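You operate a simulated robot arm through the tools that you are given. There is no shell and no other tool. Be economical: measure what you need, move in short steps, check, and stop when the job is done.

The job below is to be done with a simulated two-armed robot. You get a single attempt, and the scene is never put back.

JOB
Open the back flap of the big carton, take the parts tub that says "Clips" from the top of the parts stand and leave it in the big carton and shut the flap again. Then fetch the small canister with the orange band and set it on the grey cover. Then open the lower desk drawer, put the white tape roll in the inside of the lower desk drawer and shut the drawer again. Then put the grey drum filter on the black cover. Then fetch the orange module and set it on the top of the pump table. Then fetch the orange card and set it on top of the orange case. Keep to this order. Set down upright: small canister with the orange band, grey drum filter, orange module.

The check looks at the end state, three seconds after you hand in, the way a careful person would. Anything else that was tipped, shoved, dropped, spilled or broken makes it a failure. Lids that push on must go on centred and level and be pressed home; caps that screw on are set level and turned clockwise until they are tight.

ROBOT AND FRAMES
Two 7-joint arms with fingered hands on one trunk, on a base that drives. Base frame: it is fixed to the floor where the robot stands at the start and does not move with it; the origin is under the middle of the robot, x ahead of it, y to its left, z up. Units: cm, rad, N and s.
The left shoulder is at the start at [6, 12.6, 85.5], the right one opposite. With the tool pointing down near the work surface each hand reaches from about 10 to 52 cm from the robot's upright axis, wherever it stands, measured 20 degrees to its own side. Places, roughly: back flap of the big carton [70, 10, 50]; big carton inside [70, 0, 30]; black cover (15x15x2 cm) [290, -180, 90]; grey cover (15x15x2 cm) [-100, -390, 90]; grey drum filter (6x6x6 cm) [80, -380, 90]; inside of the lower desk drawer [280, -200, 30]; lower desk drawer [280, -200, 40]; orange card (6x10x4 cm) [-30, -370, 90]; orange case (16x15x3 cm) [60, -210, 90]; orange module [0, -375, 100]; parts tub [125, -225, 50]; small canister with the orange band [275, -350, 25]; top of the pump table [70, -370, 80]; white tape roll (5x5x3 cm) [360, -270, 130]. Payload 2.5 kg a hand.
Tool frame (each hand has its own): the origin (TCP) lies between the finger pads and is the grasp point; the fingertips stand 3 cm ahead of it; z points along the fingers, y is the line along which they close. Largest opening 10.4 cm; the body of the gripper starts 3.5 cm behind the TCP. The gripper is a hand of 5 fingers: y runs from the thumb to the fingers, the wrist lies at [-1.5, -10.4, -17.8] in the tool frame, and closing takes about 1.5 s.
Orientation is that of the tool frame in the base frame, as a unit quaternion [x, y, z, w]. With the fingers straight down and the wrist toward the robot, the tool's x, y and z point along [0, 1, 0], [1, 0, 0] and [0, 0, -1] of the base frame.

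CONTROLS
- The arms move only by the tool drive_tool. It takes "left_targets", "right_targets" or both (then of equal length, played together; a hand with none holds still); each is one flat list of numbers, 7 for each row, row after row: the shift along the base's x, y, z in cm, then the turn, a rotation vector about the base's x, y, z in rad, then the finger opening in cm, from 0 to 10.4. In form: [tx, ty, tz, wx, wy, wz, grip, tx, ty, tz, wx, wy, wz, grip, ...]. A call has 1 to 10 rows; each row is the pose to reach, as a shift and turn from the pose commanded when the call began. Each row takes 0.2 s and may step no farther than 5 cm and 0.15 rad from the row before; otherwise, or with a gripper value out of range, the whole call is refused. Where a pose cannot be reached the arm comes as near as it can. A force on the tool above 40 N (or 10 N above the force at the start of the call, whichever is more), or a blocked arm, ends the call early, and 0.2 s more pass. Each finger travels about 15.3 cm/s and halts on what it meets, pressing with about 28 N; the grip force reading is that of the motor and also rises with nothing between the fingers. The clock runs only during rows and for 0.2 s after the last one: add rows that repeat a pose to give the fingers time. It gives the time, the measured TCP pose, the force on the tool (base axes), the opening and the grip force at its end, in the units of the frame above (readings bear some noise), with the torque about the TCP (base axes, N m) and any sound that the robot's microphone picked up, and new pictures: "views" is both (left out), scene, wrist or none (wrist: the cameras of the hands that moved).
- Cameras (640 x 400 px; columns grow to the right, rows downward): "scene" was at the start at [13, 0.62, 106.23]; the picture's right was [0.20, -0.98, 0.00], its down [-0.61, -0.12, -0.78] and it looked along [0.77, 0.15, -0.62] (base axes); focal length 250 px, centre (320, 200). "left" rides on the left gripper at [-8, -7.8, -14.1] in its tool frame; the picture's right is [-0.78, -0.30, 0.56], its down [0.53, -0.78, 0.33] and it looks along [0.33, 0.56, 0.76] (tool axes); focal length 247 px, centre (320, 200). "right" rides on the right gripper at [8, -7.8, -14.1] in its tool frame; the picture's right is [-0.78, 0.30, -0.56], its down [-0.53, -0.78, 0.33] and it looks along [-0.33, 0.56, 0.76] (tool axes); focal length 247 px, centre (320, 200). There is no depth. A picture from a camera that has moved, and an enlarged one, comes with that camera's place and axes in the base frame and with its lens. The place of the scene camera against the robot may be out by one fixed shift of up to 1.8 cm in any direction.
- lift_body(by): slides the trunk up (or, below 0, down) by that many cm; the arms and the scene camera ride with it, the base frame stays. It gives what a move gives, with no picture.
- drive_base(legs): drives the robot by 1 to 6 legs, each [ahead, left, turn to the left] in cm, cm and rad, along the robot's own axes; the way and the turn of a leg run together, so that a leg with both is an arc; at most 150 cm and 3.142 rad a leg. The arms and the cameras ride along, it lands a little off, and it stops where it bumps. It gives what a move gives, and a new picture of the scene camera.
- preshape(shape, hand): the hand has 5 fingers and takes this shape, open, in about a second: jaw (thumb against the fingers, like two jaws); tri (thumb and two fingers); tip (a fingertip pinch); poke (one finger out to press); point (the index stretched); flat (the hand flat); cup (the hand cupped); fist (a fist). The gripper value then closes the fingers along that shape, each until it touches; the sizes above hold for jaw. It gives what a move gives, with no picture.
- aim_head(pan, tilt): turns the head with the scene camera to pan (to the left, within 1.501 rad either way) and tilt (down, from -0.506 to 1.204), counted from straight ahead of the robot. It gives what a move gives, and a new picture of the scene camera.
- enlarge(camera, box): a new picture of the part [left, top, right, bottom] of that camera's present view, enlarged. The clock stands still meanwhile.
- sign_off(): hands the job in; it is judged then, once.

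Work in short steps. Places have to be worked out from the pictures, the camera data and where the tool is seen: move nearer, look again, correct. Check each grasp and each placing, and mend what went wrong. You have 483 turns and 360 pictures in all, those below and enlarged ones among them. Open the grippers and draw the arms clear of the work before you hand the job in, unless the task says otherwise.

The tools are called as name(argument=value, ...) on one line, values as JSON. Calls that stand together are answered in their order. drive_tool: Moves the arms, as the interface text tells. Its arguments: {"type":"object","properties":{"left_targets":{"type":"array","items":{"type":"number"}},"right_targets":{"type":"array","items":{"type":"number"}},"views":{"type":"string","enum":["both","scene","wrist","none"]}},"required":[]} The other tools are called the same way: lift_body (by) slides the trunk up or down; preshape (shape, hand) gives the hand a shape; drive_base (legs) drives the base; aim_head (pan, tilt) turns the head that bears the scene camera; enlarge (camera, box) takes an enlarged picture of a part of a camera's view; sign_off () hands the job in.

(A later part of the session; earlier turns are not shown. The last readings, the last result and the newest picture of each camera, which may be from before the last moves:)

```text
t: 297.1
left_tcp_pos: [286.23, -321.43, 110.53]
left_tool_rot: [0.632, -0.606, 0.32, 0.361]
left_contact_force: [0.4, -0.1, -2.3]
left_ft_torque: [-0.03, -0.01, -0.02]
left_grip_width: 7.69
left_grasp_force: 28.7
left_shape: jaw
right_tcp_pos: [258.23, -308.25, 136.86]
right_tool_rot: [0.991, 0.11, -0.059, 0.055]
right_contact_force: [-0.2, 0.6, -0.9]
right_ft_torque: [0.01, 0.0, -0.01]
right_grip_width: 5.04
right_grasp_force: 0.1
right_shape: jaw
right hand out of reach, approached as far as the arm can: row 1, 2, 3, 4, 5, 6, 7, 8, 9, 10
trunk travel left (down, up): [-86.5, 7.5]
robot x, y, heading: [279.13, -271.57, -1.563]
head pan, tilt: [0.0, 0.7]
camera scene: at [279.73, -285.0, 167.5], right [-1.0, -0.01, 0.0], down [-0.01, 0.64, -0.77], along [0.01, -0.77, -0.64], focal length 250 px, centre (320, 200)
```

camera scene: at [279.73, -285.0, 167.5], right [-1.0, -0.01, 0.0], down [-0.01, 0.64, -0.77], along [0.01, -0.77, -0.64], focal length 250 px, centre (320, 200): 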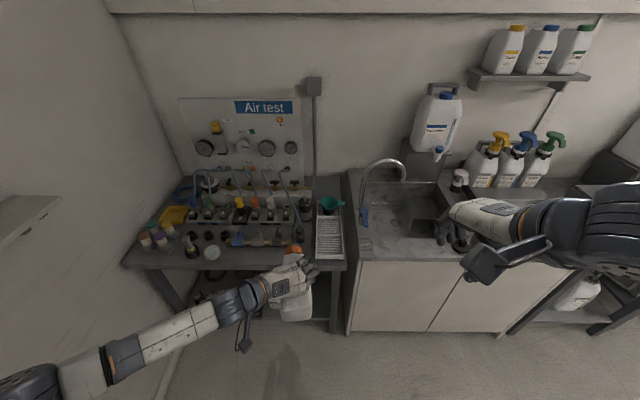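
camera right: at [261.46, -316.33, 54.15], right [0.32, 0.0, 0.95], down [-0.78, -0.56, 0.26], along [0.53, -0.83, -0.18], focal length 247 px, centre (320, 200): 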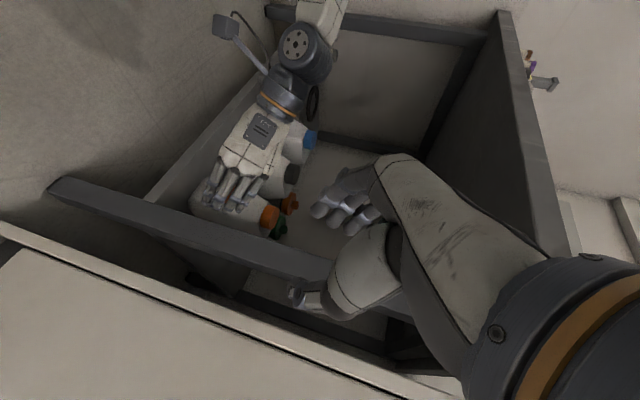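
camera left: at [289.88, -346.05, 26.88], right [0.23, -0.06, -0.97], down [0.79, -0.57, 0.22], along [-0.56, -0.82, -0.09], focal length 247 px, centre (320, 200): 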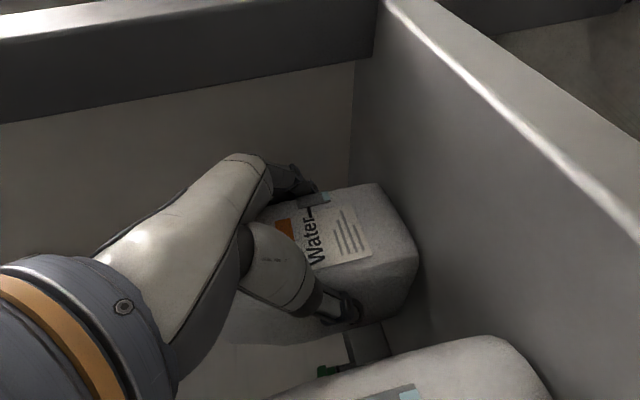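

During the lift the canister brushed the bench edge. I enlarge to check both the canister in the grip and the bench top.

enlarge(camera="scene", box=[220, 210, 360, 340])

enlarge(camera="scene", box=[120, 170, 360, 320])

enlarge(camera="left", box=[0, 0, 640, 400])

```text
3.08 times, centred on (290, 275) of scene
camera zoom: at [279.73, -285.0, 167.5], right [-1.0, -0.01, 0.0], down [-0.01, 0.64, -0.77], along [0.01, -0.77, -0.64], focal length 770 px, centre (412, -31)
```

zoom: 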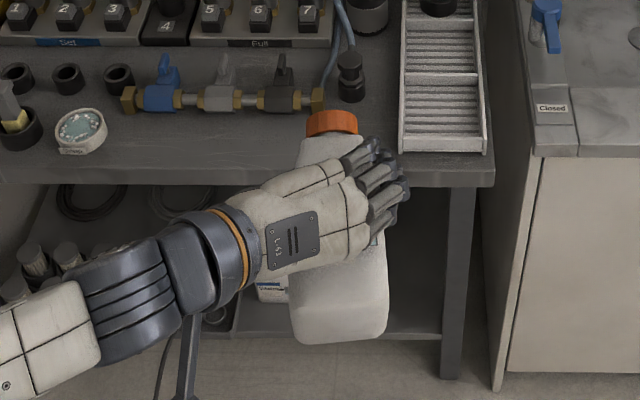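

```text
2.67 times, centred on (240, 245) of scene
camera zoom: at [279.73, -285.0, 167.5], right [-1.0, -0.01, 0.0], down [-0.01, 0.64, -0.77], along [0.01, -0.77, -0.64], focal length 667 px, centre (533, 80)
```

zoom: 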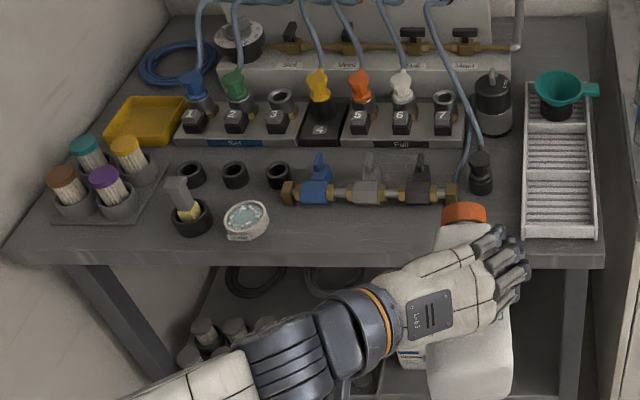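

```text
1.00 times, centred on (320, 200) of left (not enlarged: the box is as wide or as high as the picture)
camera zoom: at [293.79, -305.09, 110.9], right [0.23, -0.05, -0.97], down [0.8, -0.56, 0.22], along [-0.56, -0.82, -0.09], focal length 247 px, centre (320, 200)
```

zoom: 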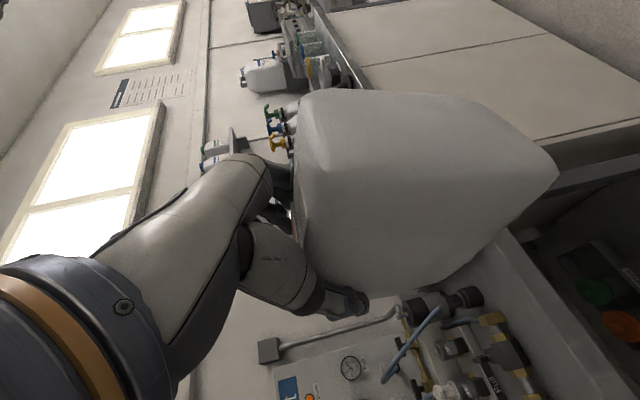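

The canister has pivoted in the grip (bottom swung toward the robot). I check with the right wrist camera how far.

enlarge(camera="right", box=[0, 0, 640, 400])

```text
1.00 times, centred on (320, 200) of right (not enlarged: the box is as wide or as high as the picture)
camera zoom: at [265.68, -297.2, 149.3], right [-0.63, -0.38, 0.68], down [-0.73, 0.6, -0.33], along [-0.28, -0.7, -0.66], focal length 247 px, centre (320, 200)
```

zoom: 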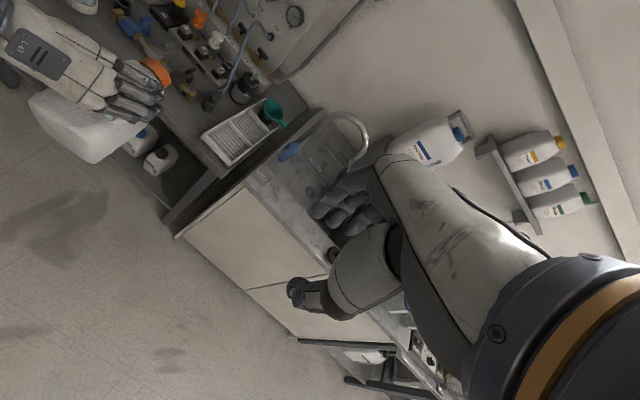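

The canister is tilted ~55° (top away). I can right it against the clear front edge of the sink counter (y≈−344, z≈90) by lowering its top end onto the edge. I move over to x≈250 first.

drive_base(legs=[[0, -36, 0], [13, 0, 0]])

enlarge(camera="scene", box=[200, 190, 400, 340])

```text
t: 300.3
left_tcp_pos: [250.17, -334.61, 110.64]
left_tool_rot: [0.632, -0.607, 0.32, 0.361]
left_contact_force: [0.5, 0.1, -2.9]
left_ft_torque: [-0.03, 0.0, -0.03]
left_grip_width: 7.7
left_grasp_force: 28.3
left_shape: jaw
right_tcp_pos: [221.96, -321.46, 137.08]
right_tool_rot: [0.991, 0.111, -0.059, 0.055]
right_contact_force: [0.9, 0.1, 0.8]
right_ft_torque: [0.0, 0.01, -0.01]
right_grip_width: 5.02
right_grasp_force: 0.2
right_shape: jaw
trunk travel left (down, up): [-86.5, 7.5]
robot x, y, heading: [242.88, -284.91, -1.56]
head pan, tilt: [0.0, 0.7]
camera scene: at [243.57, -298.27, 167.49], right [-1.0, -0.01, 0.0], down [-0.01, 0.64, -0.76], along [0.01, -0.76, -0.64], focal length 250 px, centre (320, 200)
```

scene: 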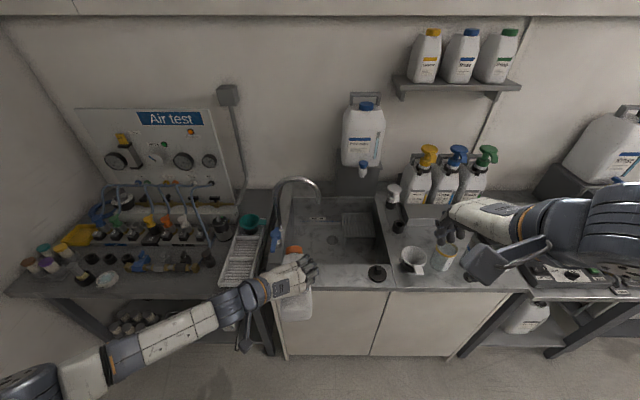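

```text
2.67 times, centred on (300, 265) of scene
camera zoom: at [243.57, -298.27, 167.49], right [-1.0, -0.01, 0.0], down [-0.01, 0.64, -0.76], along [0.01, -0.76, -0.64], focal length 667 px, centre (373, 27)
```

zoom: 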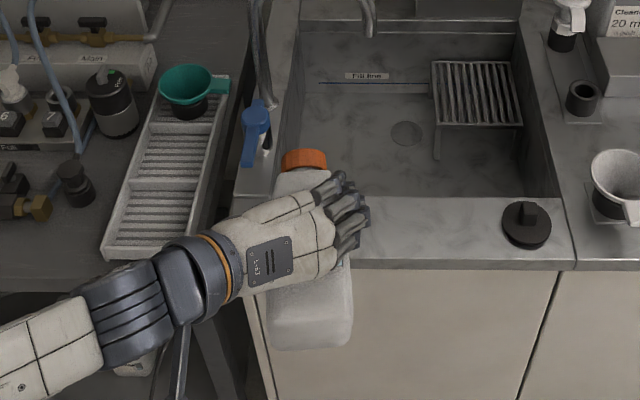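

I shift 7 cm right to a clear stretch of rim and lower toward it.

drive_base(legs=[[0, -7, 0]])

drive_tool(left_targets=[0, -2, -3, 0, 0, 0, 5, 0, -4, -6, 0, 0, 0, 5, 0, -4.5, -9, 0, 0, 0, 5, 0, -4.5, -12, 0, 0, 0, 5, 0, -4.5, -15, 0, 0, 0, 5, 0, -4.5, -17, 0, 0, 0, 5], views="scene")

enlarge(camera="scene", box=[220, 190, 420, 340])

```text
t: 301.3
left_tcp_pos: [242.89, -334.79, 110.62]
left_tool_rot: [0.632, -0.607, 0.321, 0.361]
left_contact_force: [0.2, 0.6, -3.3]
left_ft_torque: [-0.03, 0.02, 0.04]
left_grip_width: 7.71
left_grasp_force: 27.5
left_shape: jaw
right_tcp_pos: [215.1, -321.48, 136.96]
right_tool_rot: [0.99, 0.111, -0.059, 0.055]
right_contact_force: [-0.3, -0.8, 0.2]
right_ft_torque: [-0.01, -0.01, 0.01]
right_grip_width: 5.02
right_grasp_force: 0.1
right_shape: jaw
trunk travel left (down, up): [-86.5, 7.5]
robot x, y, heading: [236.0, -284.93, -1.564]
head pan, tilt: [0.0, 0.7]
camera scene: at [236.53, -298.37, 167.49], right [-1.0, -0.01, 0.0], down [-0.01, 0.64, -0.76], along [0.01, -0.76, -0.64], focal length 250 px, centre (320, 200)
```

scene: 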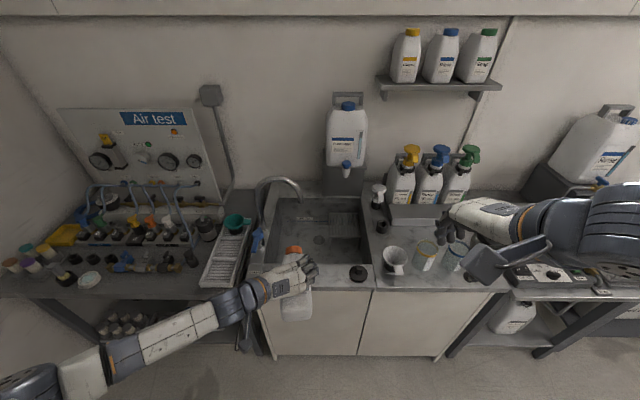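

```text
t: 302.7
left_tcp_pos: [243.1, -337.78, 95.18]
left_tool_rot: [0.631, -0.607, 0.321, 0.36]
left_contact_force: [0.9, 0.5, -2.8]
left_ft_torque: [-0.06, 0.01, -0.02]
left_grip_width: 7.72
left_grasp_force: 28.1
left_shape: jaw
left hand out of reach, approached as far as the arm can: row 5, 6
right_tcp_pos: [215.19, -321.43, 137.04]
right_tool_rot: [0.99, 0.111, -0.06, 0.054]
right_contact_force: [-0.4, 0.1, -0.5]
right_ft_torque: [0.01, 0.02, 0.0]
right_grip_width: 5.04
right_grasp_force: 0.2
right_shape: jaw
trunk travel left (down, up): [-86.5, 7.5]
robot x, y, heading: [236.0, -284.44, -1.556]
head pan, tilt: [0.0, 0.7]
camera scene: at [236.71, -298.3, 167.5], right [-1.0, -0.01, 0.0], down [-0.01, 0.64, -0.77], along [0.01, -0.77, -0.64], focal length 250 px, centre (320, 200)
```

scene: 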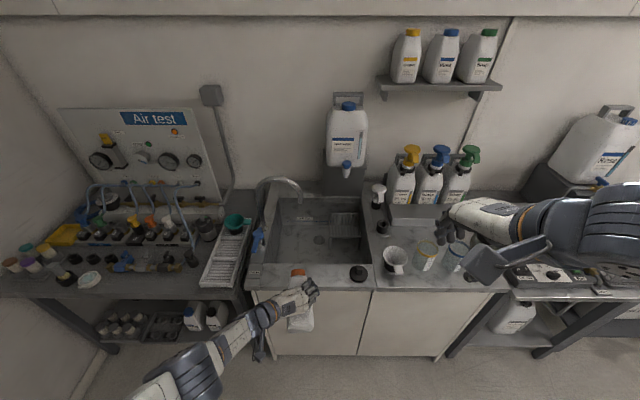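

```text
2.67 times, centred on (320, 265) of scene
camera zoom: at [236.71, -298.3, 167.5], right [-1.0, -0.01, 0.0], down [-0.01, 0.64, -0.77], along [0.01, -0.77, -0.64], focal length 667 px, centre (320, 27)
```

zoom: 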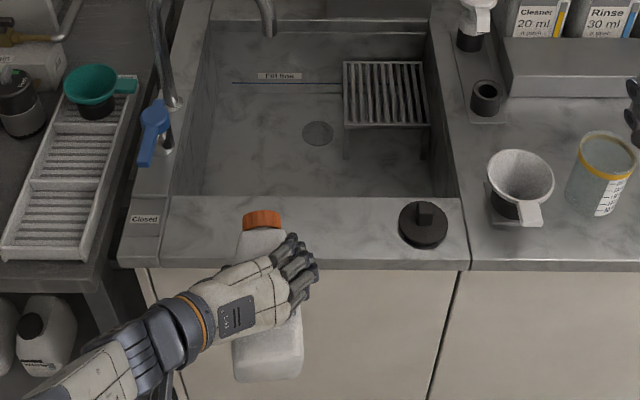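

The cap end is over the rim. I lower the trunk in small steps, watching force.

lift_body(by=-4)

lift_body(by=-3)

lift_body(by=-3)

enlarge(camera="scene", box=[220, 190, 420, 340])

```text
t: 303.6
left_tcp_pos: [242.75, -337.4, 91.52]
left_tool_rot: [0.629, -0.607, 0.32, 0.364]
left_contact_force: [-0.1, 22.2, 15.5]
left_ft_torque: [-0.25, 0.21, -0.38]
left_grip_width: 7.42
left_grasp_force: 28.1
left_shape: jaw
right_tcp_pos: [215.02, -320.88, 133.19]
right_tool_rot: [0.99, 0.111, -0.06, 0.057]
right_contact_force: [-0.3, -0.1, 0.2]
right_ft_torque: [-0.02, 0.02, -0.01]
right_grip_width: 5.03
right_grasp_force: 0.1
right_shape: jaw
trunk travel left (down, up): [-82.5, 11.5]
robot x, y, heading: [236.09, -284.79, -1.566]
head pan, tilt: [0.0, 0.7]
```

```text
t: 304.1
left_tcp_pos: [243.11, -337.1, 88.96]
left_tool_rot: [0.63, -0.609, 0.32, 0.361]
left_contact_force: [2.9, 23.4, 15.2]
left_ft_torque: [-0.73, 0.18, -0.09]
left_grip_width: 7.31
left_grasp_force: 28.0
left_shape: jaw
right_tcp_pos: [215.15, -321.28, 130.96]
right_tool_rot: [0.99, 0.112, -0.06, 0.057]
right_contact_force: [0.4, -0.5, -0.9]
right_ft_torque: [0.0, 0.02, -0.01]
right_grip_width: 5.01
right_grasp_force: 0.0
right_shape: jaw
trunk travel left (down, up): [-80.4, 13.6]
robot x, y, heading: [235.92, -284.48, -1.559]
head pan, tilt: [0.0, 0.7]
stopped: the force on the tool passed its limit at 41 N (the readings are from after the stop); the commanded pose is now the measured one
```

```text
t: 304.9
left_tcp_pos: [243.22, -337.42, 85.86]
left_tool_rot: [0.632, -0.608, 0.321, 0.357]
left_contact_force: [-0.9, 8.0, -4.0]
left_ft_torque: [0.14, -0.02, -0.21]
left_grip_width: 7.53
left_grasp_force: 28.0
left_shape: jaw
right_tcp_pos: [215.05, -321.44, 127.98]
right_tool_rot: [0.99, 0.111, -0.06, 0.056]
right_contact_force: [-1.5, 0.4, -0.3]
right_ft_torque: [0.0, -0.02, -0.02]
right_grip_width: 5.04
right_grasp_force: 0.0
right_shape: jaw
trunk travel left (down, up): [-77.4, 16.6]
robot x, y, heading: [236.22, -285.02, -1.559]
head pan, tilt: [0.0, 0.7]
```

```text
2.67 times, centred on (320, 265) of scene
camera zoom: at [236.61, -298.21, 158.37], right [-1.0, -0.01, 0.0], down [-0.01, 0.64, -0.77], along [0.01, -0.77, -0.64], focal length 667 px, centre (320, 27)
```

zoom: 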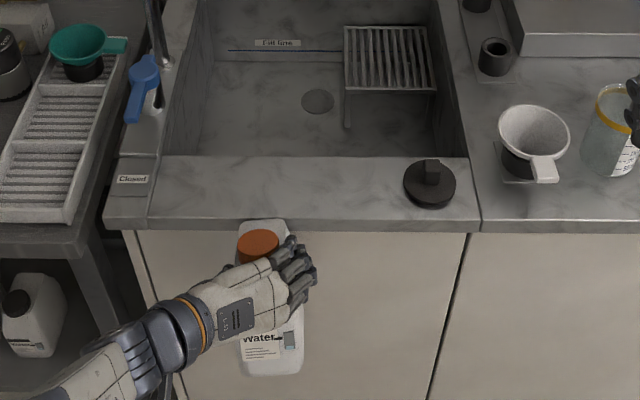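

That worked: the canister swung upright again (label and cap visible). I check its tilt with the left wrist camera and a closer zoom.

enlarge(camera="left", box=[0, 0, 640, 400])

enlarge(camera="scene", box=[275, 245, 335, 295])

enlarge(camera="right", box=[0, 0, 320, 200])

```text
1.00 times, centred on (320, 200) of left (not enlarged: the box is as wide or as high as the picture)
camera zoom: at [250.67, -321.27, 86.2], right [0.24, -0.05, -0.97], down [0.79, -0.57, 0.22], along [-0.56, -0.82, -0.09], focal length 247 px, centre (320, 200)
```

zoom: 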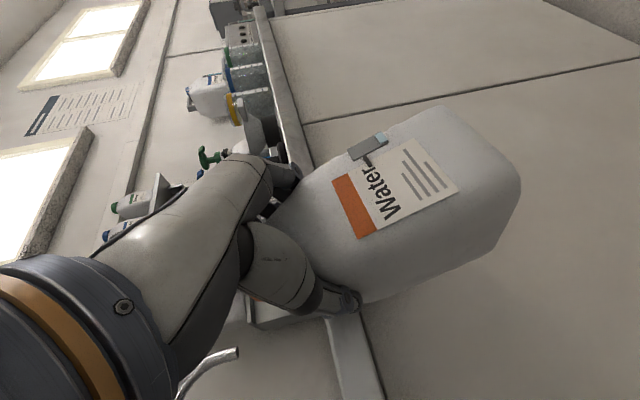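

```text
8.00 times, centred on (305, 270) of scene
camera zoom: at [236.61, -298.21, 158.37], right [-1.0, -0.01, 0.0], down [-0.01, 0.64, -0.77], along [0.01, -0.77, -0.64], focal length 2001 px, centre (440, -360)
```

zoom: 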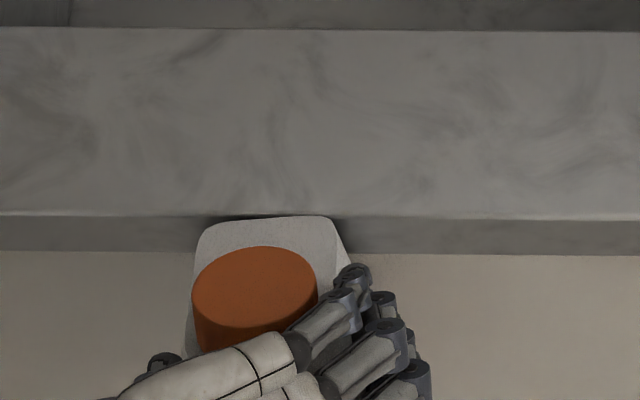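

```text
2.00 times, centred on (160, 100) of right
camera zoom: at [222.55, -310.39, 140.16], right [-0.63, -0.38, 0.68], down [-0.73, 0.6, -0.33], along [-0.28, -0.7, -0.65], focal length 494 px, centre (640, 400)
```

zoom: 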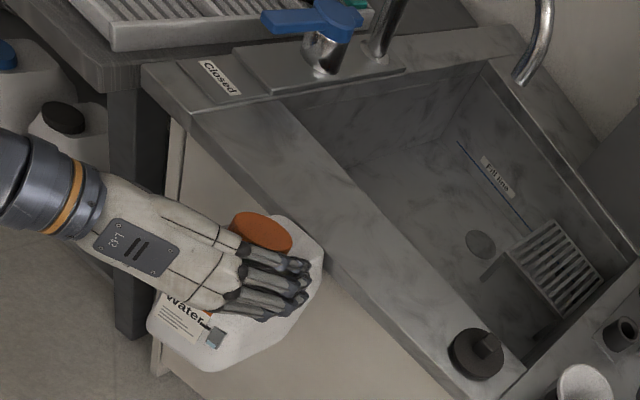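

About 15° of tilt (top away) remains, with the far edge against the rim. I nudge the base 1.5 cm ahead to press it more upright.

drive_base(legs=[[1.6, 0, 0]])

enlarge(camera="scene", box=[275, 245, 335, 295])

```text
t: 305.6
left_tcp_pos: [243.29, -339.01, 85.9]
left_tool_rot: [0.632, -0.608, 0.32, 0.359]
left_contact_force: [3.2, 15.4, -1.5]
left_ft_torque: [0.24, -0.04, -0.16]
left_grip_width: 7.37
left_grasp_force: 28.4
left_shape: jaw
right_tcp_pos: [215.11, -323.1, 127.82]
right_tool_rot: [0.99, 0.111, -0.06, 0.055]
right_contact_force: [-0.1, -0.7, -0.2]
right_ft_torque: [0.02, 0.01, 0.0]
right_grip_width: 5.05
right_grasp_force: 0.1
right_shape: jaw
trunk travel left (down, up): [-77.4, 16.6]
robot x, y, heading: [235.97, -286.28, -1.566]
head pan, tilt: [0.0, 0.7]
camera scene: at [236.68, -299.84, 158.39], right [-1.0, -0.01, 0.0], down [-0.01, 0.64, -0.77], along [0.01, -0.77, -0.64], focal length 250 px, centre (320, 200)
```

scene: 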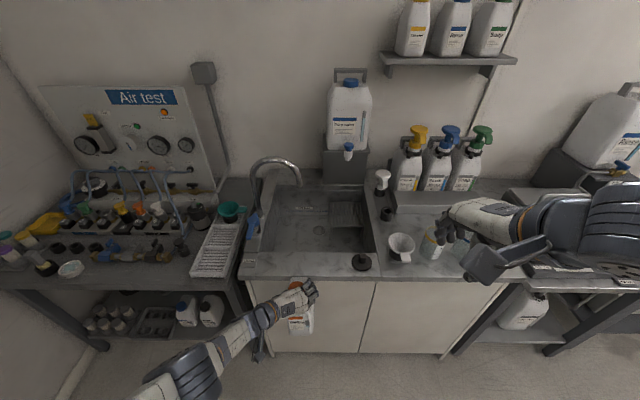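

```text
8.00 times, centred on (305, 270) of scene
camera zoom: at [236.68, -299.84, 158.39], right [-1.0, -0.01, 0.0], down [-0.01, 0.64, -0.77], along [0.01, -0.77, -0.64], focal length 2001 px, centre (440, -360)
```

zoom: 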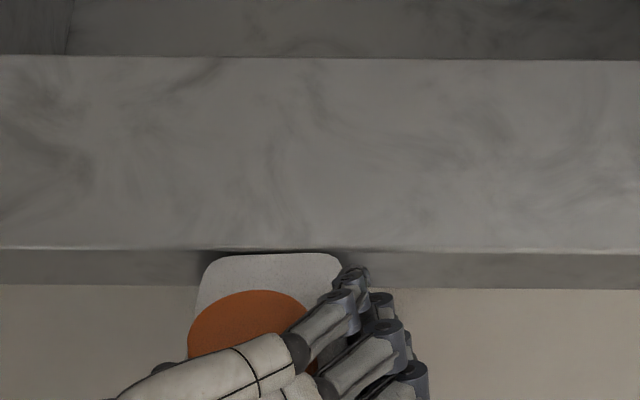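

The cap ellipse now matches an upright canister. I back off 22 cm from the counter, then check the level from the wrist camera.

drive_base(legs=[[-22, 0, 0]])

lift_body(by=27)

enlarge(camera="scene", box=[240, 220, 360, 320])

enlarge(camera="right", box=[0, 0, 320, 200])

```text
t: 307.3
left_tcp_pos: [242.86, -316.98, 85.73]
left_tool_rot: [0.631, -0.609, 0.32, 0.359]
left_contact_force: [-0.1, 0.9, -2.6]
left_ft_torque: [0.0, -0.01, 0.04]
left_grip_width: 7.47
left_grasp_force: 27.8
left_shape: jaw
right_tcp_pos: [214.79, -300.9, 127.91]
right_tool_rot: [0.991, 0.111, -0.06, 0.055]
right_contact_force: [-1.0, -0.6, -0.3]
right_ft_torque: [0.02, -0.03, -0.03]
right_grip_width: 5.04
right_grasp_force: 0.1
right_shape: jaw
trunk travel left (down, up): [-77.4, 16.6]
robot x, y, heading: [236.19, -264.0, -1.569]
head pan, tilt: [0.0, 0.7]
camera scene: at [236.43, -277.77, 158.39], right [-1.0, -0.01, 0.0], down [0.0, 0.64, -0.77], along [0.01, -0.77, -0.64], focal length 250 px, centre (320, 200)
```

scene: 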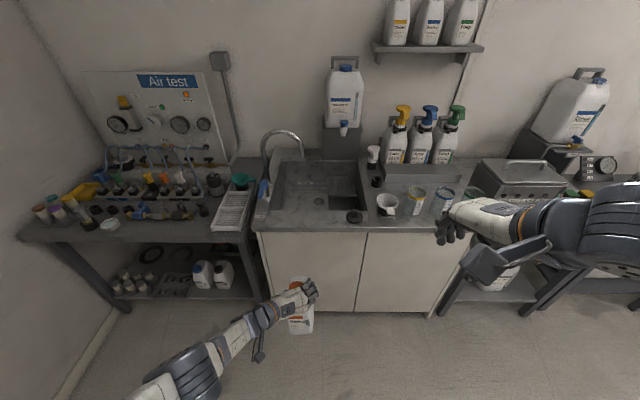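

```text
t: 309.2
left_tcp_pos: [242.93, -317.06, 102.41]
left_tool_rot: [0.631, -0.609, 0.32, 0.359]
left_contact_force: [0.2, -0.2, -2.6]
left_ft_torque: [-0.02, -0.03, -0.04]
left_grip_width: 7.47
left_grasp_force: 28.1
left_shape: jaw
right_tcp_pos: [214.88, -301.01, 144.57]
right_tool_rot: [0.991, 0.11, -0.06, 0.055]
right_contact_force: [-0.1, 0.1, -0.5]
right_ft_torque: [0.01, 0.01, -0.02]
right_grip_width: 5.04
right_grasp_force: 0.0
right_shape: jaw
right hand out of reach, approached as far as the arm can: row 1
trunk travel left (down, up): [-94.0, 0.0]
robot x, y, heading: [235.97, -263.96, -1.565]
head pan, tilt: [0.0, 0.7]
```

```text
4.00 times, centred on (300, 270) of scene
camera zoom: at [236.43, -277.85, 174.99], right [-1.0, -0.01, 0.0], down [0.0, 0.64, -0.76], along [0.01, -0.76, -0.64], focal length 1000 px, centre (400, -80)
```

zoom: 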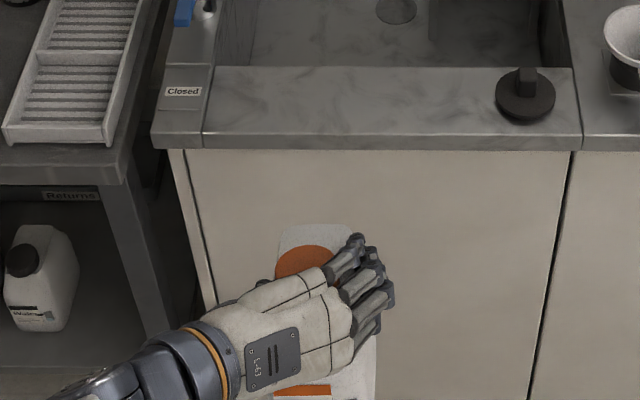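

```text
2.00 times, centred on (160, 100) of right
camera zoom: at [222.35, -289.99, 156.76], right [-0.63, -0.38, 0.68], down [-0.73, 0.6, -0.33], along [-0.28, -0.7, -0.65], focal length 494 px, centre (640, 400)
```

zoom: 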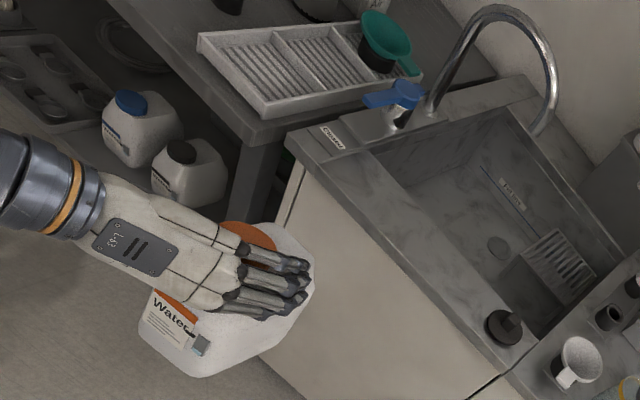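

Upright enough to proceed. I turn to face −x and carry it along the aisle to x≈−54.

drive_base(legs=[[0, 0, -1.571], [145, 8, 0], [140, 0, 0]])

drive_base(legs=[[0, 0, 1.17]])

aim_head(pan=0.0, tilt=0.6)

```text
t: 326.8
left_tcp_pos: [-99.64, -283.7, 102.4]
left_tool_rot: [-0.03, 0.877, 0.02, -0.48]
left_contact_force: [0.0, -0.4, -3.2]
left_ft_torque: [0.01, -0.02, 0.0]
left_grip_width: 7.45
left_grasp_force: 28.2
left_shape: jaw
right_tcp_pos: [-84.39, -255.17, 144.62]
right_tool_rot: [0.788, -0.611, -0.081, -0.003]
right_contact_force: [0.4, 0.2, 0.0]
right_ft_torque: [0.0, -0.02, 0.0]
right_grip_width: 5.02
right_grasp_force: 0.1
right_shape: jaw
trunk travel left (down, up): [-94.0, 0.0]
robot x, y, heading: [-47.41, -274.74, -3.106]
head pan, tilt: [0.0, 0.7]
camera scene: at [-59.06, -276.48, 174.99], right [-0.04, 1.0, 0.0], down [0.64, 0.02, -0.76], along [-0.76, -0.03, -0.64], focal length 250 px, centre (320, 200)
```

scene: 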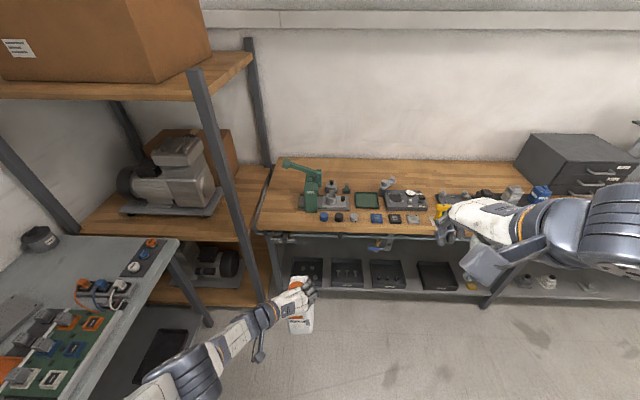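

```text
t: 330.0
left_tcp_pos: [-60.2, -326.53, 102.36]
left_tool_rot: [-0.504, 0.718, -0.246, -0.412]
left_contact_force: [-0.2, 1.1, -3.1]
left_ft_torque: [0.0, -0.02, -0.02]
left_grip_width: 7.47
left_grasp_force: 27.8
left_shape: jaw
right_tcp_pos: [-80.27, -301.34, 144.42]
right_tool_rot: [0.993, -0.08, -0.068, 0.042]
right_contact_force: [0.2, 0.4, -0.8]
right_ft_torque: [-0.02, -0.02, -0.02]
right_grip_width: 5.03
right_grasp_force: 0.1
right_shape: jaw
trunk travel left (down, up): [-94.0, 0.0]
robot x, y, heading: [-47.35, -274.83, -1.948]
head pan, tilt: [0.0, 0.7]
camera scene: at [-51.15, -287.65, 174.99], right [-0.93, 0.37, 0.0], down [0.24, 0.6, -0.76], along [-0.28, -0.71, -0.64], focal length 250 px, centre (320, 200)
```

scene: 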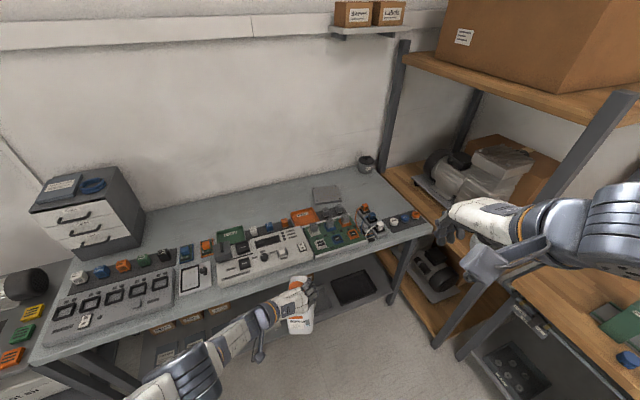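

```text
t: 330.7
left_tcp_pos: [-60.16, -326.44, 102.38]
left_tool_rot: [-0.503, 0.719, -0.245, -0.413]
left_contact_force: [0.2, 0.5, -2.4]
left_ft_torque: [0.03, 0.01, -0.02]
left_grip_width: 7.48
left_grasp_force: 28.3
left_shape: jaw
right_tcp_pos: [-80.28, -301.23, 144.5]
right_tool_rot: [0.993, -0.081, -0.069, 0.043]
right_contact_force: [0.4, -0.5, 0.7]
right_ft_torque: [-0.01, -0.03, -0.02]
right_grip_width: 5.03
right_grasp_force: 0.1
right_shape: jaw
trunk travel left (down, up): [-94.0, 0.0]
robot x, y, heading: [-46.95, -275.14, -1.946]
head pan, tilt: [0.0, 0.6]
camera scene: at [-51.27, -287.97, 175.85], right [-0.93, 0.37, 0.0], down [0.21, 0.53, -0.82], along [-0.3, -0.77, -0.57], focal length 250 px, centre (320, 200)
```

scene: 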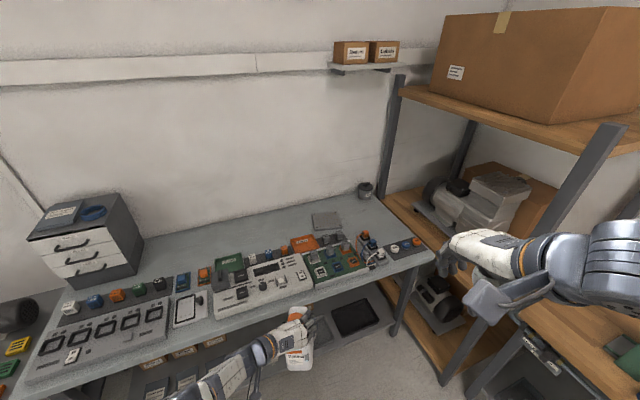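

The bench with the modules is in view; the grey plate at (327, 222) looks like the grey cover. I enlarge.

enlarge(camera="scene", box=[160, 170, 440, 330])

enlarge(camera="scene", box=[260, 190, 440, 290])

```text
2.29 times, centred on (300, 250) of scene
camera zoom: at [-51.27, -287.97, 175.85], right [-0.93, 0.37, 0.0], down [0.21, 0.53, -0.82], along [-0.3, -0.77, -0.57], focal length 572 px, centre (366, 86)
```

zoom: 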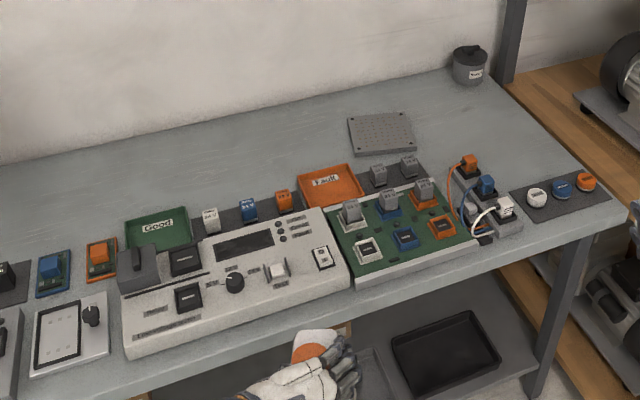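

```text
3.56 times, centred on (350, 240) of scene
camera zoom: at [-51.27, -287.97, 175.85], right [-0.93, 0.37, 0.0], down [0.21, 0.53, -0.82], along [-0.3, -0.77, -0.57], focal length 889 px, centre (213, 58)
```

zoom: 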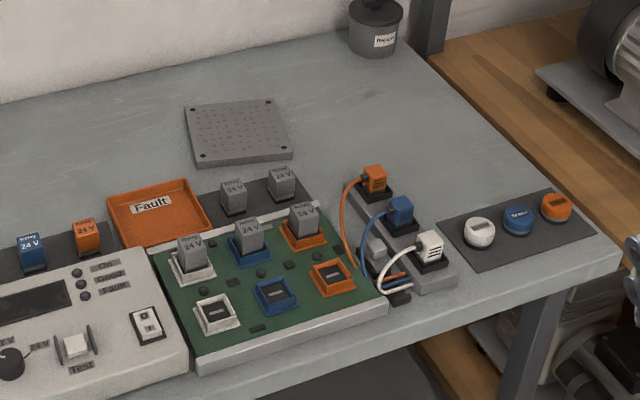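

The grey perforated plate is at ≈[−92.4, −383.2, 91]. I raise the canister 10 cm by arm, draw the right hand in, and approach part way.

drive_tool(left_targets=[0, 0, 2.5, 0, 0, 0, 5, 0, 0, 5, 0, 0, 0, 5, 0, 0, 7.5, 0, 0, 0, 5, 0, 0, 10, 0, 0, 0, 5, 0, 0, 12, 0, 0, 0, 5], right_targets=[1.5, 1, 0, 0, 0, 0, 5, 3, 2, 0, 0, 0, 0, 5, 4.5, 3, 0, 0, 0, 0, 5, 6, 4, 0, 0, 0, 0, 5, 8, 5, 0, 0, 0, 0, 5], views="none")

drive_base(legs=[[38, 2, 0]])

enlarge(camera="left", box=[0, 0, 640, 400])

enlarge(camera="right", box=[0, 0, 640, 400])

```text
t: 331.9
left_tcp_pos: [-60.13, -326.51, 114.29]
left_tool_rot: [-0.503, 0.718, -0.246, -0.413]
left_contact_force: [0.4, -0.6, -3.2]
left_ft_torque: [0.0, 0.01, 0.01]
left_grip_width: 7.5
left_grasp_force: 28.3
left_shape: jaw
right_tcp_pos: [-74.32, -301.88, 148.68]
right_tool_rot: [0.994, -0.08, -0.069, 0.042]
right_contact_force: [0.6, 0.2, 0.2]
right_ft_torque: [0.02, 0.01, -0.01]
right_grip_width: 5.02
right_grasp_force: 0.1
right_shape: jaw
right hand out of reach, approached as far as the arm can: row 1, 2, 3, 4, 5
trunk travel left (down, up): [-94.0, 0.0]
robot x, y, heading: [-47.33, -275.12, -1.949]
head pan, tilt: [0.0, 0.6]
```

```text
t: 334.4
left_tcp_pos: [-73.24, -362.87, 114.31]
left_tool_rot: [-0.5, 0.721, -0.243, -0.414]
left_contact_force: [0.3, -0.5, -2.3]
left_ft_torque: [0.01, -0.01, 0.03]
left_grip_width: 7.5
left_grasp_force: 27.4
left_shape: jaw
right_tcp_pos: [-87.22, -338.05, 148.53]
right_tool_rot: [0.993, -0.085, -0.069, 0.041]
right_contact_force: [-0.3, -0.3, -0.7]
right_ft_torque: [-0.02, 0.0, 0.02]
right_grip_width: 5.04
right_grasp_force: 0.1
right_shape: jaw
trunk travel left (down, up): [-94.0, 0.0]
robot x, y, heading: [-59.6, -311.6, -1.957]
head pan, tilt: [0.0, 0.6]
camera scene: at [-63.87, -324.44, 175.86], right [-0.93, 0.38, 0.0], down [0.21, 0.52, -0.83], along [-0.31, -0.76, -0.56], focal length 250 px, centre (320, 200)
```

scene: 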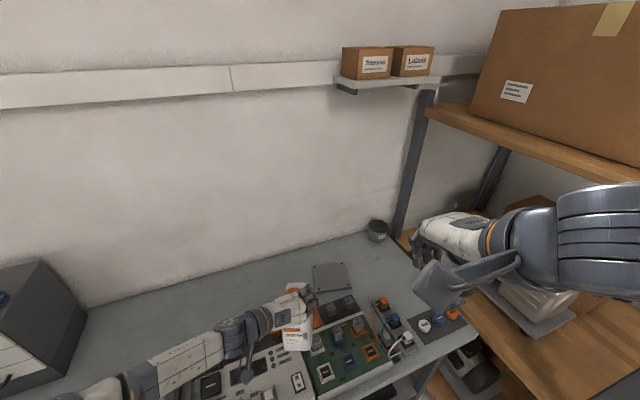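

```text
1.00 times, centred on (320, 200) of left (not enlarged: the box is as wide or as high as the picture)
camera zoom: at [-60.02, -350.88, 114.72], right [0.2, -0.14, -0.97], down [0.51, -0.83, 0.22], along [-0.83, -0.54, -0.1], focal length 247 px, centre (320, 200)
```

zoom: 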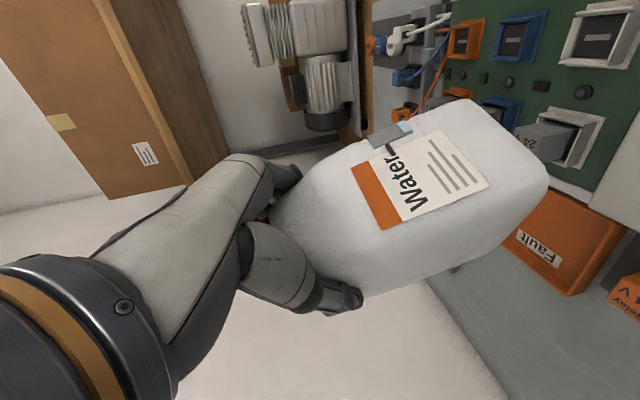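

```text
1.00 times, centred on (320, 200) of right (not enlarged: the box is as wide or as high as the picture)
camera zoom: at [-76.11, -330.79, 160.86], right [-0.73, -0.12, 0.68], down [-0.44, 0.83, -0.33], along [-0.53, -0.54, -0.66], focal length 247 px, centre (320, 200)
```

zoom: 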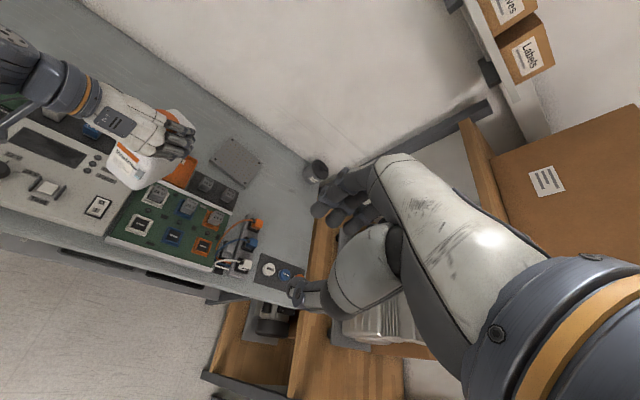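

The wrist view shows the canister's label edges still ~10° off (bottom slightly toward me). I rotate the hand up by ~15° to level it and recheck.

drive_tool(left_targets=[0, 0, 0, -0.12, 0.049, 0, 5, 0, 0, 0, -0.241, 0.098, 0, 5], views="wrist")

enlarge(camera="right", box=[40, 60, 240, 220])

```text
t: 334.9
left_tcp_pos: [-73.23, -362.94, 114.35]
left_tool_rot: [-0.457, 0.666, -0.304, -0.505]
left_contact_force: [-0.9, 0.2, -2.9]
left_ft_torque: [0.06, -0.04, 0.01]
left_grip_width: 7.51
left_grasp_force: 27.6
left_shape: jaw
right_tcp_pos: [-87.26, -338.11, 148.48]
right_tool_rot: [0.993, -0.085, -0.069, 0.04]
right_contact_force: [0.1, -0.6, 1.0]
right_ft_torque: [0.02, 0.03, 0.01]
right_grip_width: 5.05
right_grasp_force: 0.0
right_shape: jaw
trunk travel left (down, up): [-94.0, 0.0]
robot x, y, heading: [-59.61, -311.76, -1.955]
head pan, tilt: [0.0, 0.6]
camera left: at [-60.17, -351.34, 110.52], right [0.11, -0.37, -0.92], down [0.54, -0.76, 0.36], along [-0.83, -0.54, 0.12], focal length 247 px, centre (320, 200)
```

left: 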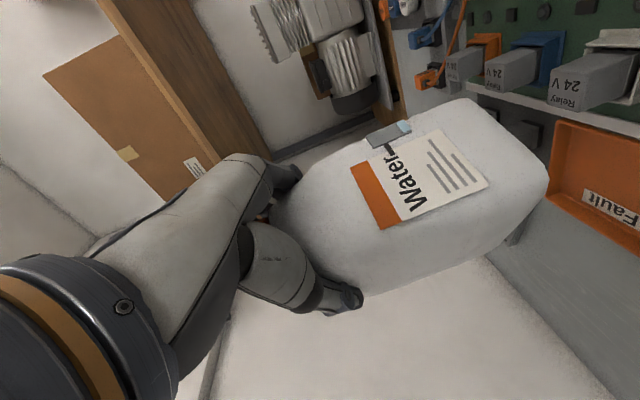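

```text
2.50 times, centred on (140, 140) of right
camera zoom: at [-76.16, -330.83, 160.85], right [-0.73, -0.12, 0.68], down [-0.44, 0.83, -0.33], along [-0.53, -0.54, -0.66], focal length 617 px, centre (770, 350)
```

zoom: 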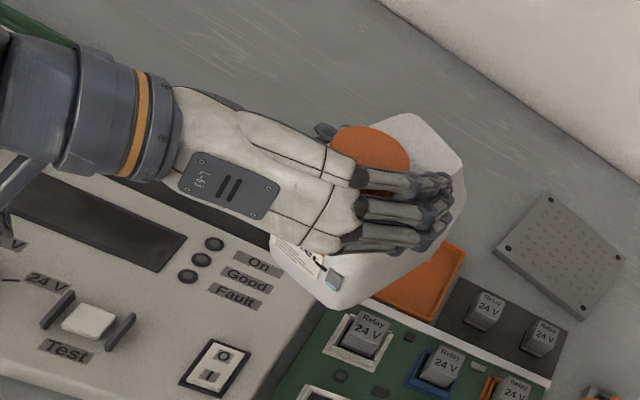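

Level now. I drive to bring the canister over the plate: target TCP ≈(−92.7, −381.2).

drive_base(legs=[[12, -11, 0]])

enlarge(camera="right", box=[0, 0, 640, 400])

```text
t: 336.4
left_tcp_pos: [-87.93, -369.63, 114.25]
left_tool_rot: [-0.458, 0.666, -0.303, -0.505]
left_contact_force: [-0.3, -0.8, -3.1]
left_ft_torque: [0.06, 0.01, -0.02]
left_grip_width: 7.51
left_grasp_force: 27.9
left_shape: jaw
right_tcp_pos: [-101.99, -344.76, 148.56]
right_tool_rot: [0.993, -0.085, -0.069, 0.041]
right_contact_force: [-0.3, -0.2, -0.1]
right_ft_torque: [0.0, 0.01, -0.02]
right_grip_width: 5.04
right_grasp_force: 0.1
right_shape: jaw
trunk travel left (down, up): [-94.0, 0.0]
robot x, y, heading: [-74.18, -318.01, -1.957]
head pan, tilt: [0.0, 0.6]
camera scene: at [-78.58, -331.12, 175.86], right [-0.93, 0.38, 0.0], down [0.21, 0.52, -0.83], along [-0.31, -0.76, -0.56], focal length 250 px, centre (320, 200)
```

scene: 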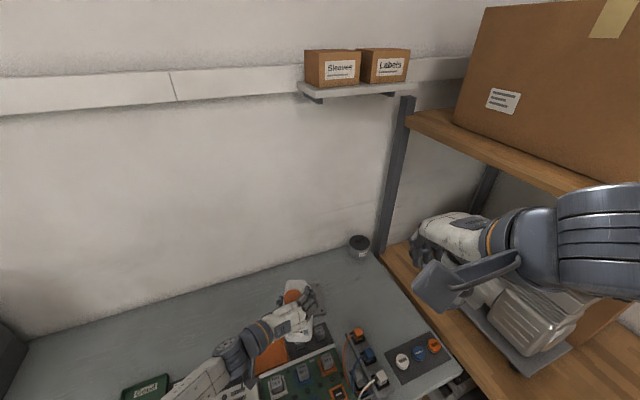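

```text
1.00 times, centred on (320, 200) of right (not enlarged: the box is as wide or as high as the picture)
camera zoom: at [-90.83, -337.47, 160.87], right [-0.73, -0.12, 0.68], down [-0.44, 0.83, -0.33], along [-0.53, -0.54, -0.65], focal length 247 px, centre (320, 200)
```

zoom: 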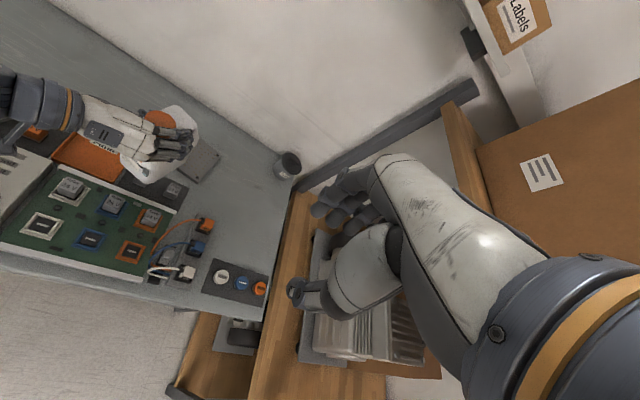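

Now I move the hand the remaining 12 cm by arm.

drive_tool(left_targets=[-1.2, -3, 0, 0, 0, 0, 5, -2.4, -6, 0, 0, 0, 0, 5, -3.6, -9, 0, 0, 0, 0, 5, -4.8, -11.6, 0, 0, 0, 0, 5], views="scene")

enlarge(camera="right", box=[60, 60, 300, 220])

```text
t: 337.4
left_tcp_pos: [-92.1, -379.1, 114.4]
left_tool_rot: [-0.458, 0.665, -0.304, -0.506]
left_contact_force: [-0.1, -0.7, -2.9]
left_ft_torque: [0.05, -0.02, -0.08]
left_grip_width: 7.51
left_grasp_force: 28.1
left_shape: jaw
left hand out of reach, approached as far as the arm can: row 4
right_tcp_pos: [-101.96, -344.73, 148.64]
right_tool_rot: [0.993, -0.084, -0.069, 0.042]
right_contact_force: [1.0, 0.1, 0.9]
right_ft_torque: [0.0, 0.03, -0.04]
right_grip_width: 5.04
right_grasp_force: 0.0
right_shape: jaw
trunk travel left (down, up): [-94.0, 0.0]
robot x, y, heading: [-74.42, -317.88, -1.959]
head pan, tilt: [0.0, 0.6]
camera scene: at [-78.59, -331.13, 175.86], right [-0.93, 0.38, 0.0], down [0.21, 0.52, -0.83], along [-0.31, -0.76, -0.56], focal length 250 px, centre (320, 200)
```

scene: 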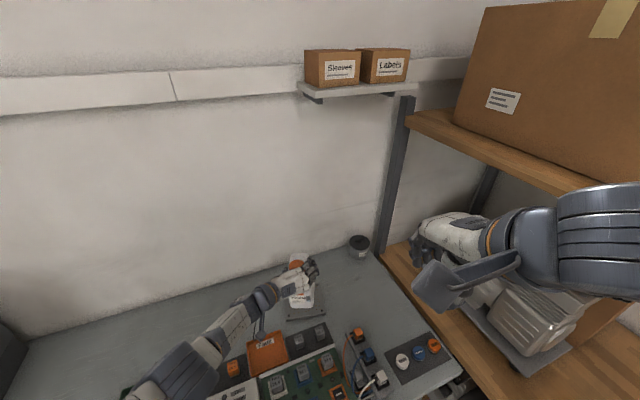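

```text
2.50 times, centred on (180, 140) of right
camera zoom: at [-90.84, -337.48, 160.87], right [-0.73, -0.12, 0.68], down [-0.44, 0.83, -0.33], along [-0.53, -0.54, -0.66], focal length 617 px, centre (670, 350)
```

zoom: 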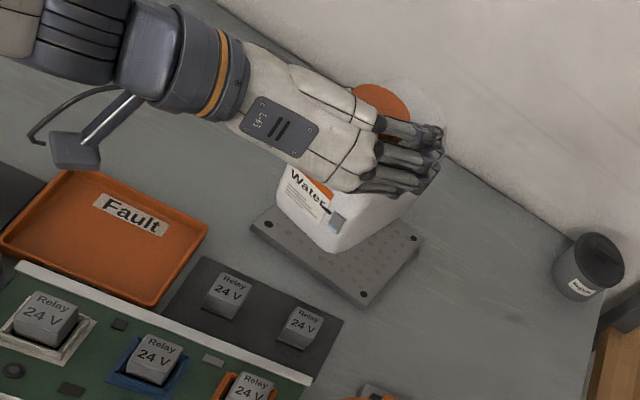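

I need to verify the tilt precisely; I take the current left wrist view for triangulation.

enlarge(camera="left", box=[0, 0, 640, 400])

enlarge(camera="right", box=[150, 90, 250, 170])

```text
1.00 times, centred on (320, 200) of left (not enlarged: the box is as wide or as high as the picture)
camera zoom: at [-79.06, -367.52, 110.59], right [0.1, -0.37, -0.92], down [0.54, -0.76, 0.36], along [-0.83, -0.54, 0.12], focal length 247 px, centre (320, 200)
```

zoom: 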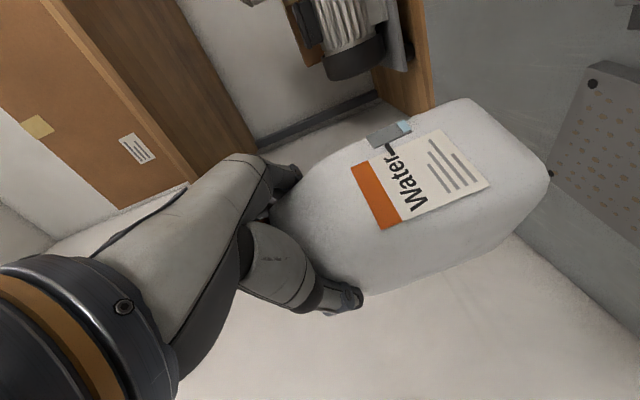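

```text
5.00 times, centred on (200, 130) of right
camera zoom: at [-90.84, -337.48, 160.87], right [-0.73, -0.12, 0.68], down [-0.44, 0.83, -0.33], along [-0.53, -0.54, -0.66], focal length 1235 px, centre (920, 550)
```

zoom: 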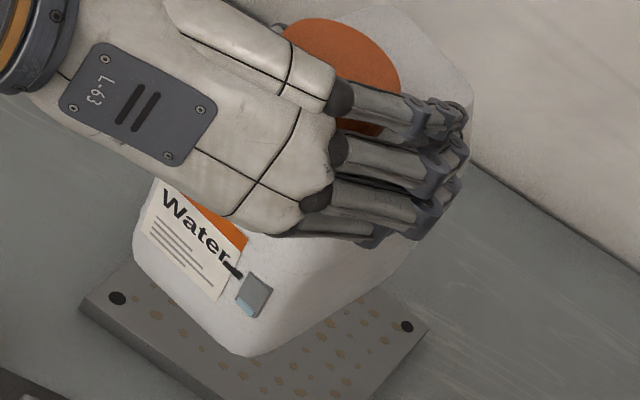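

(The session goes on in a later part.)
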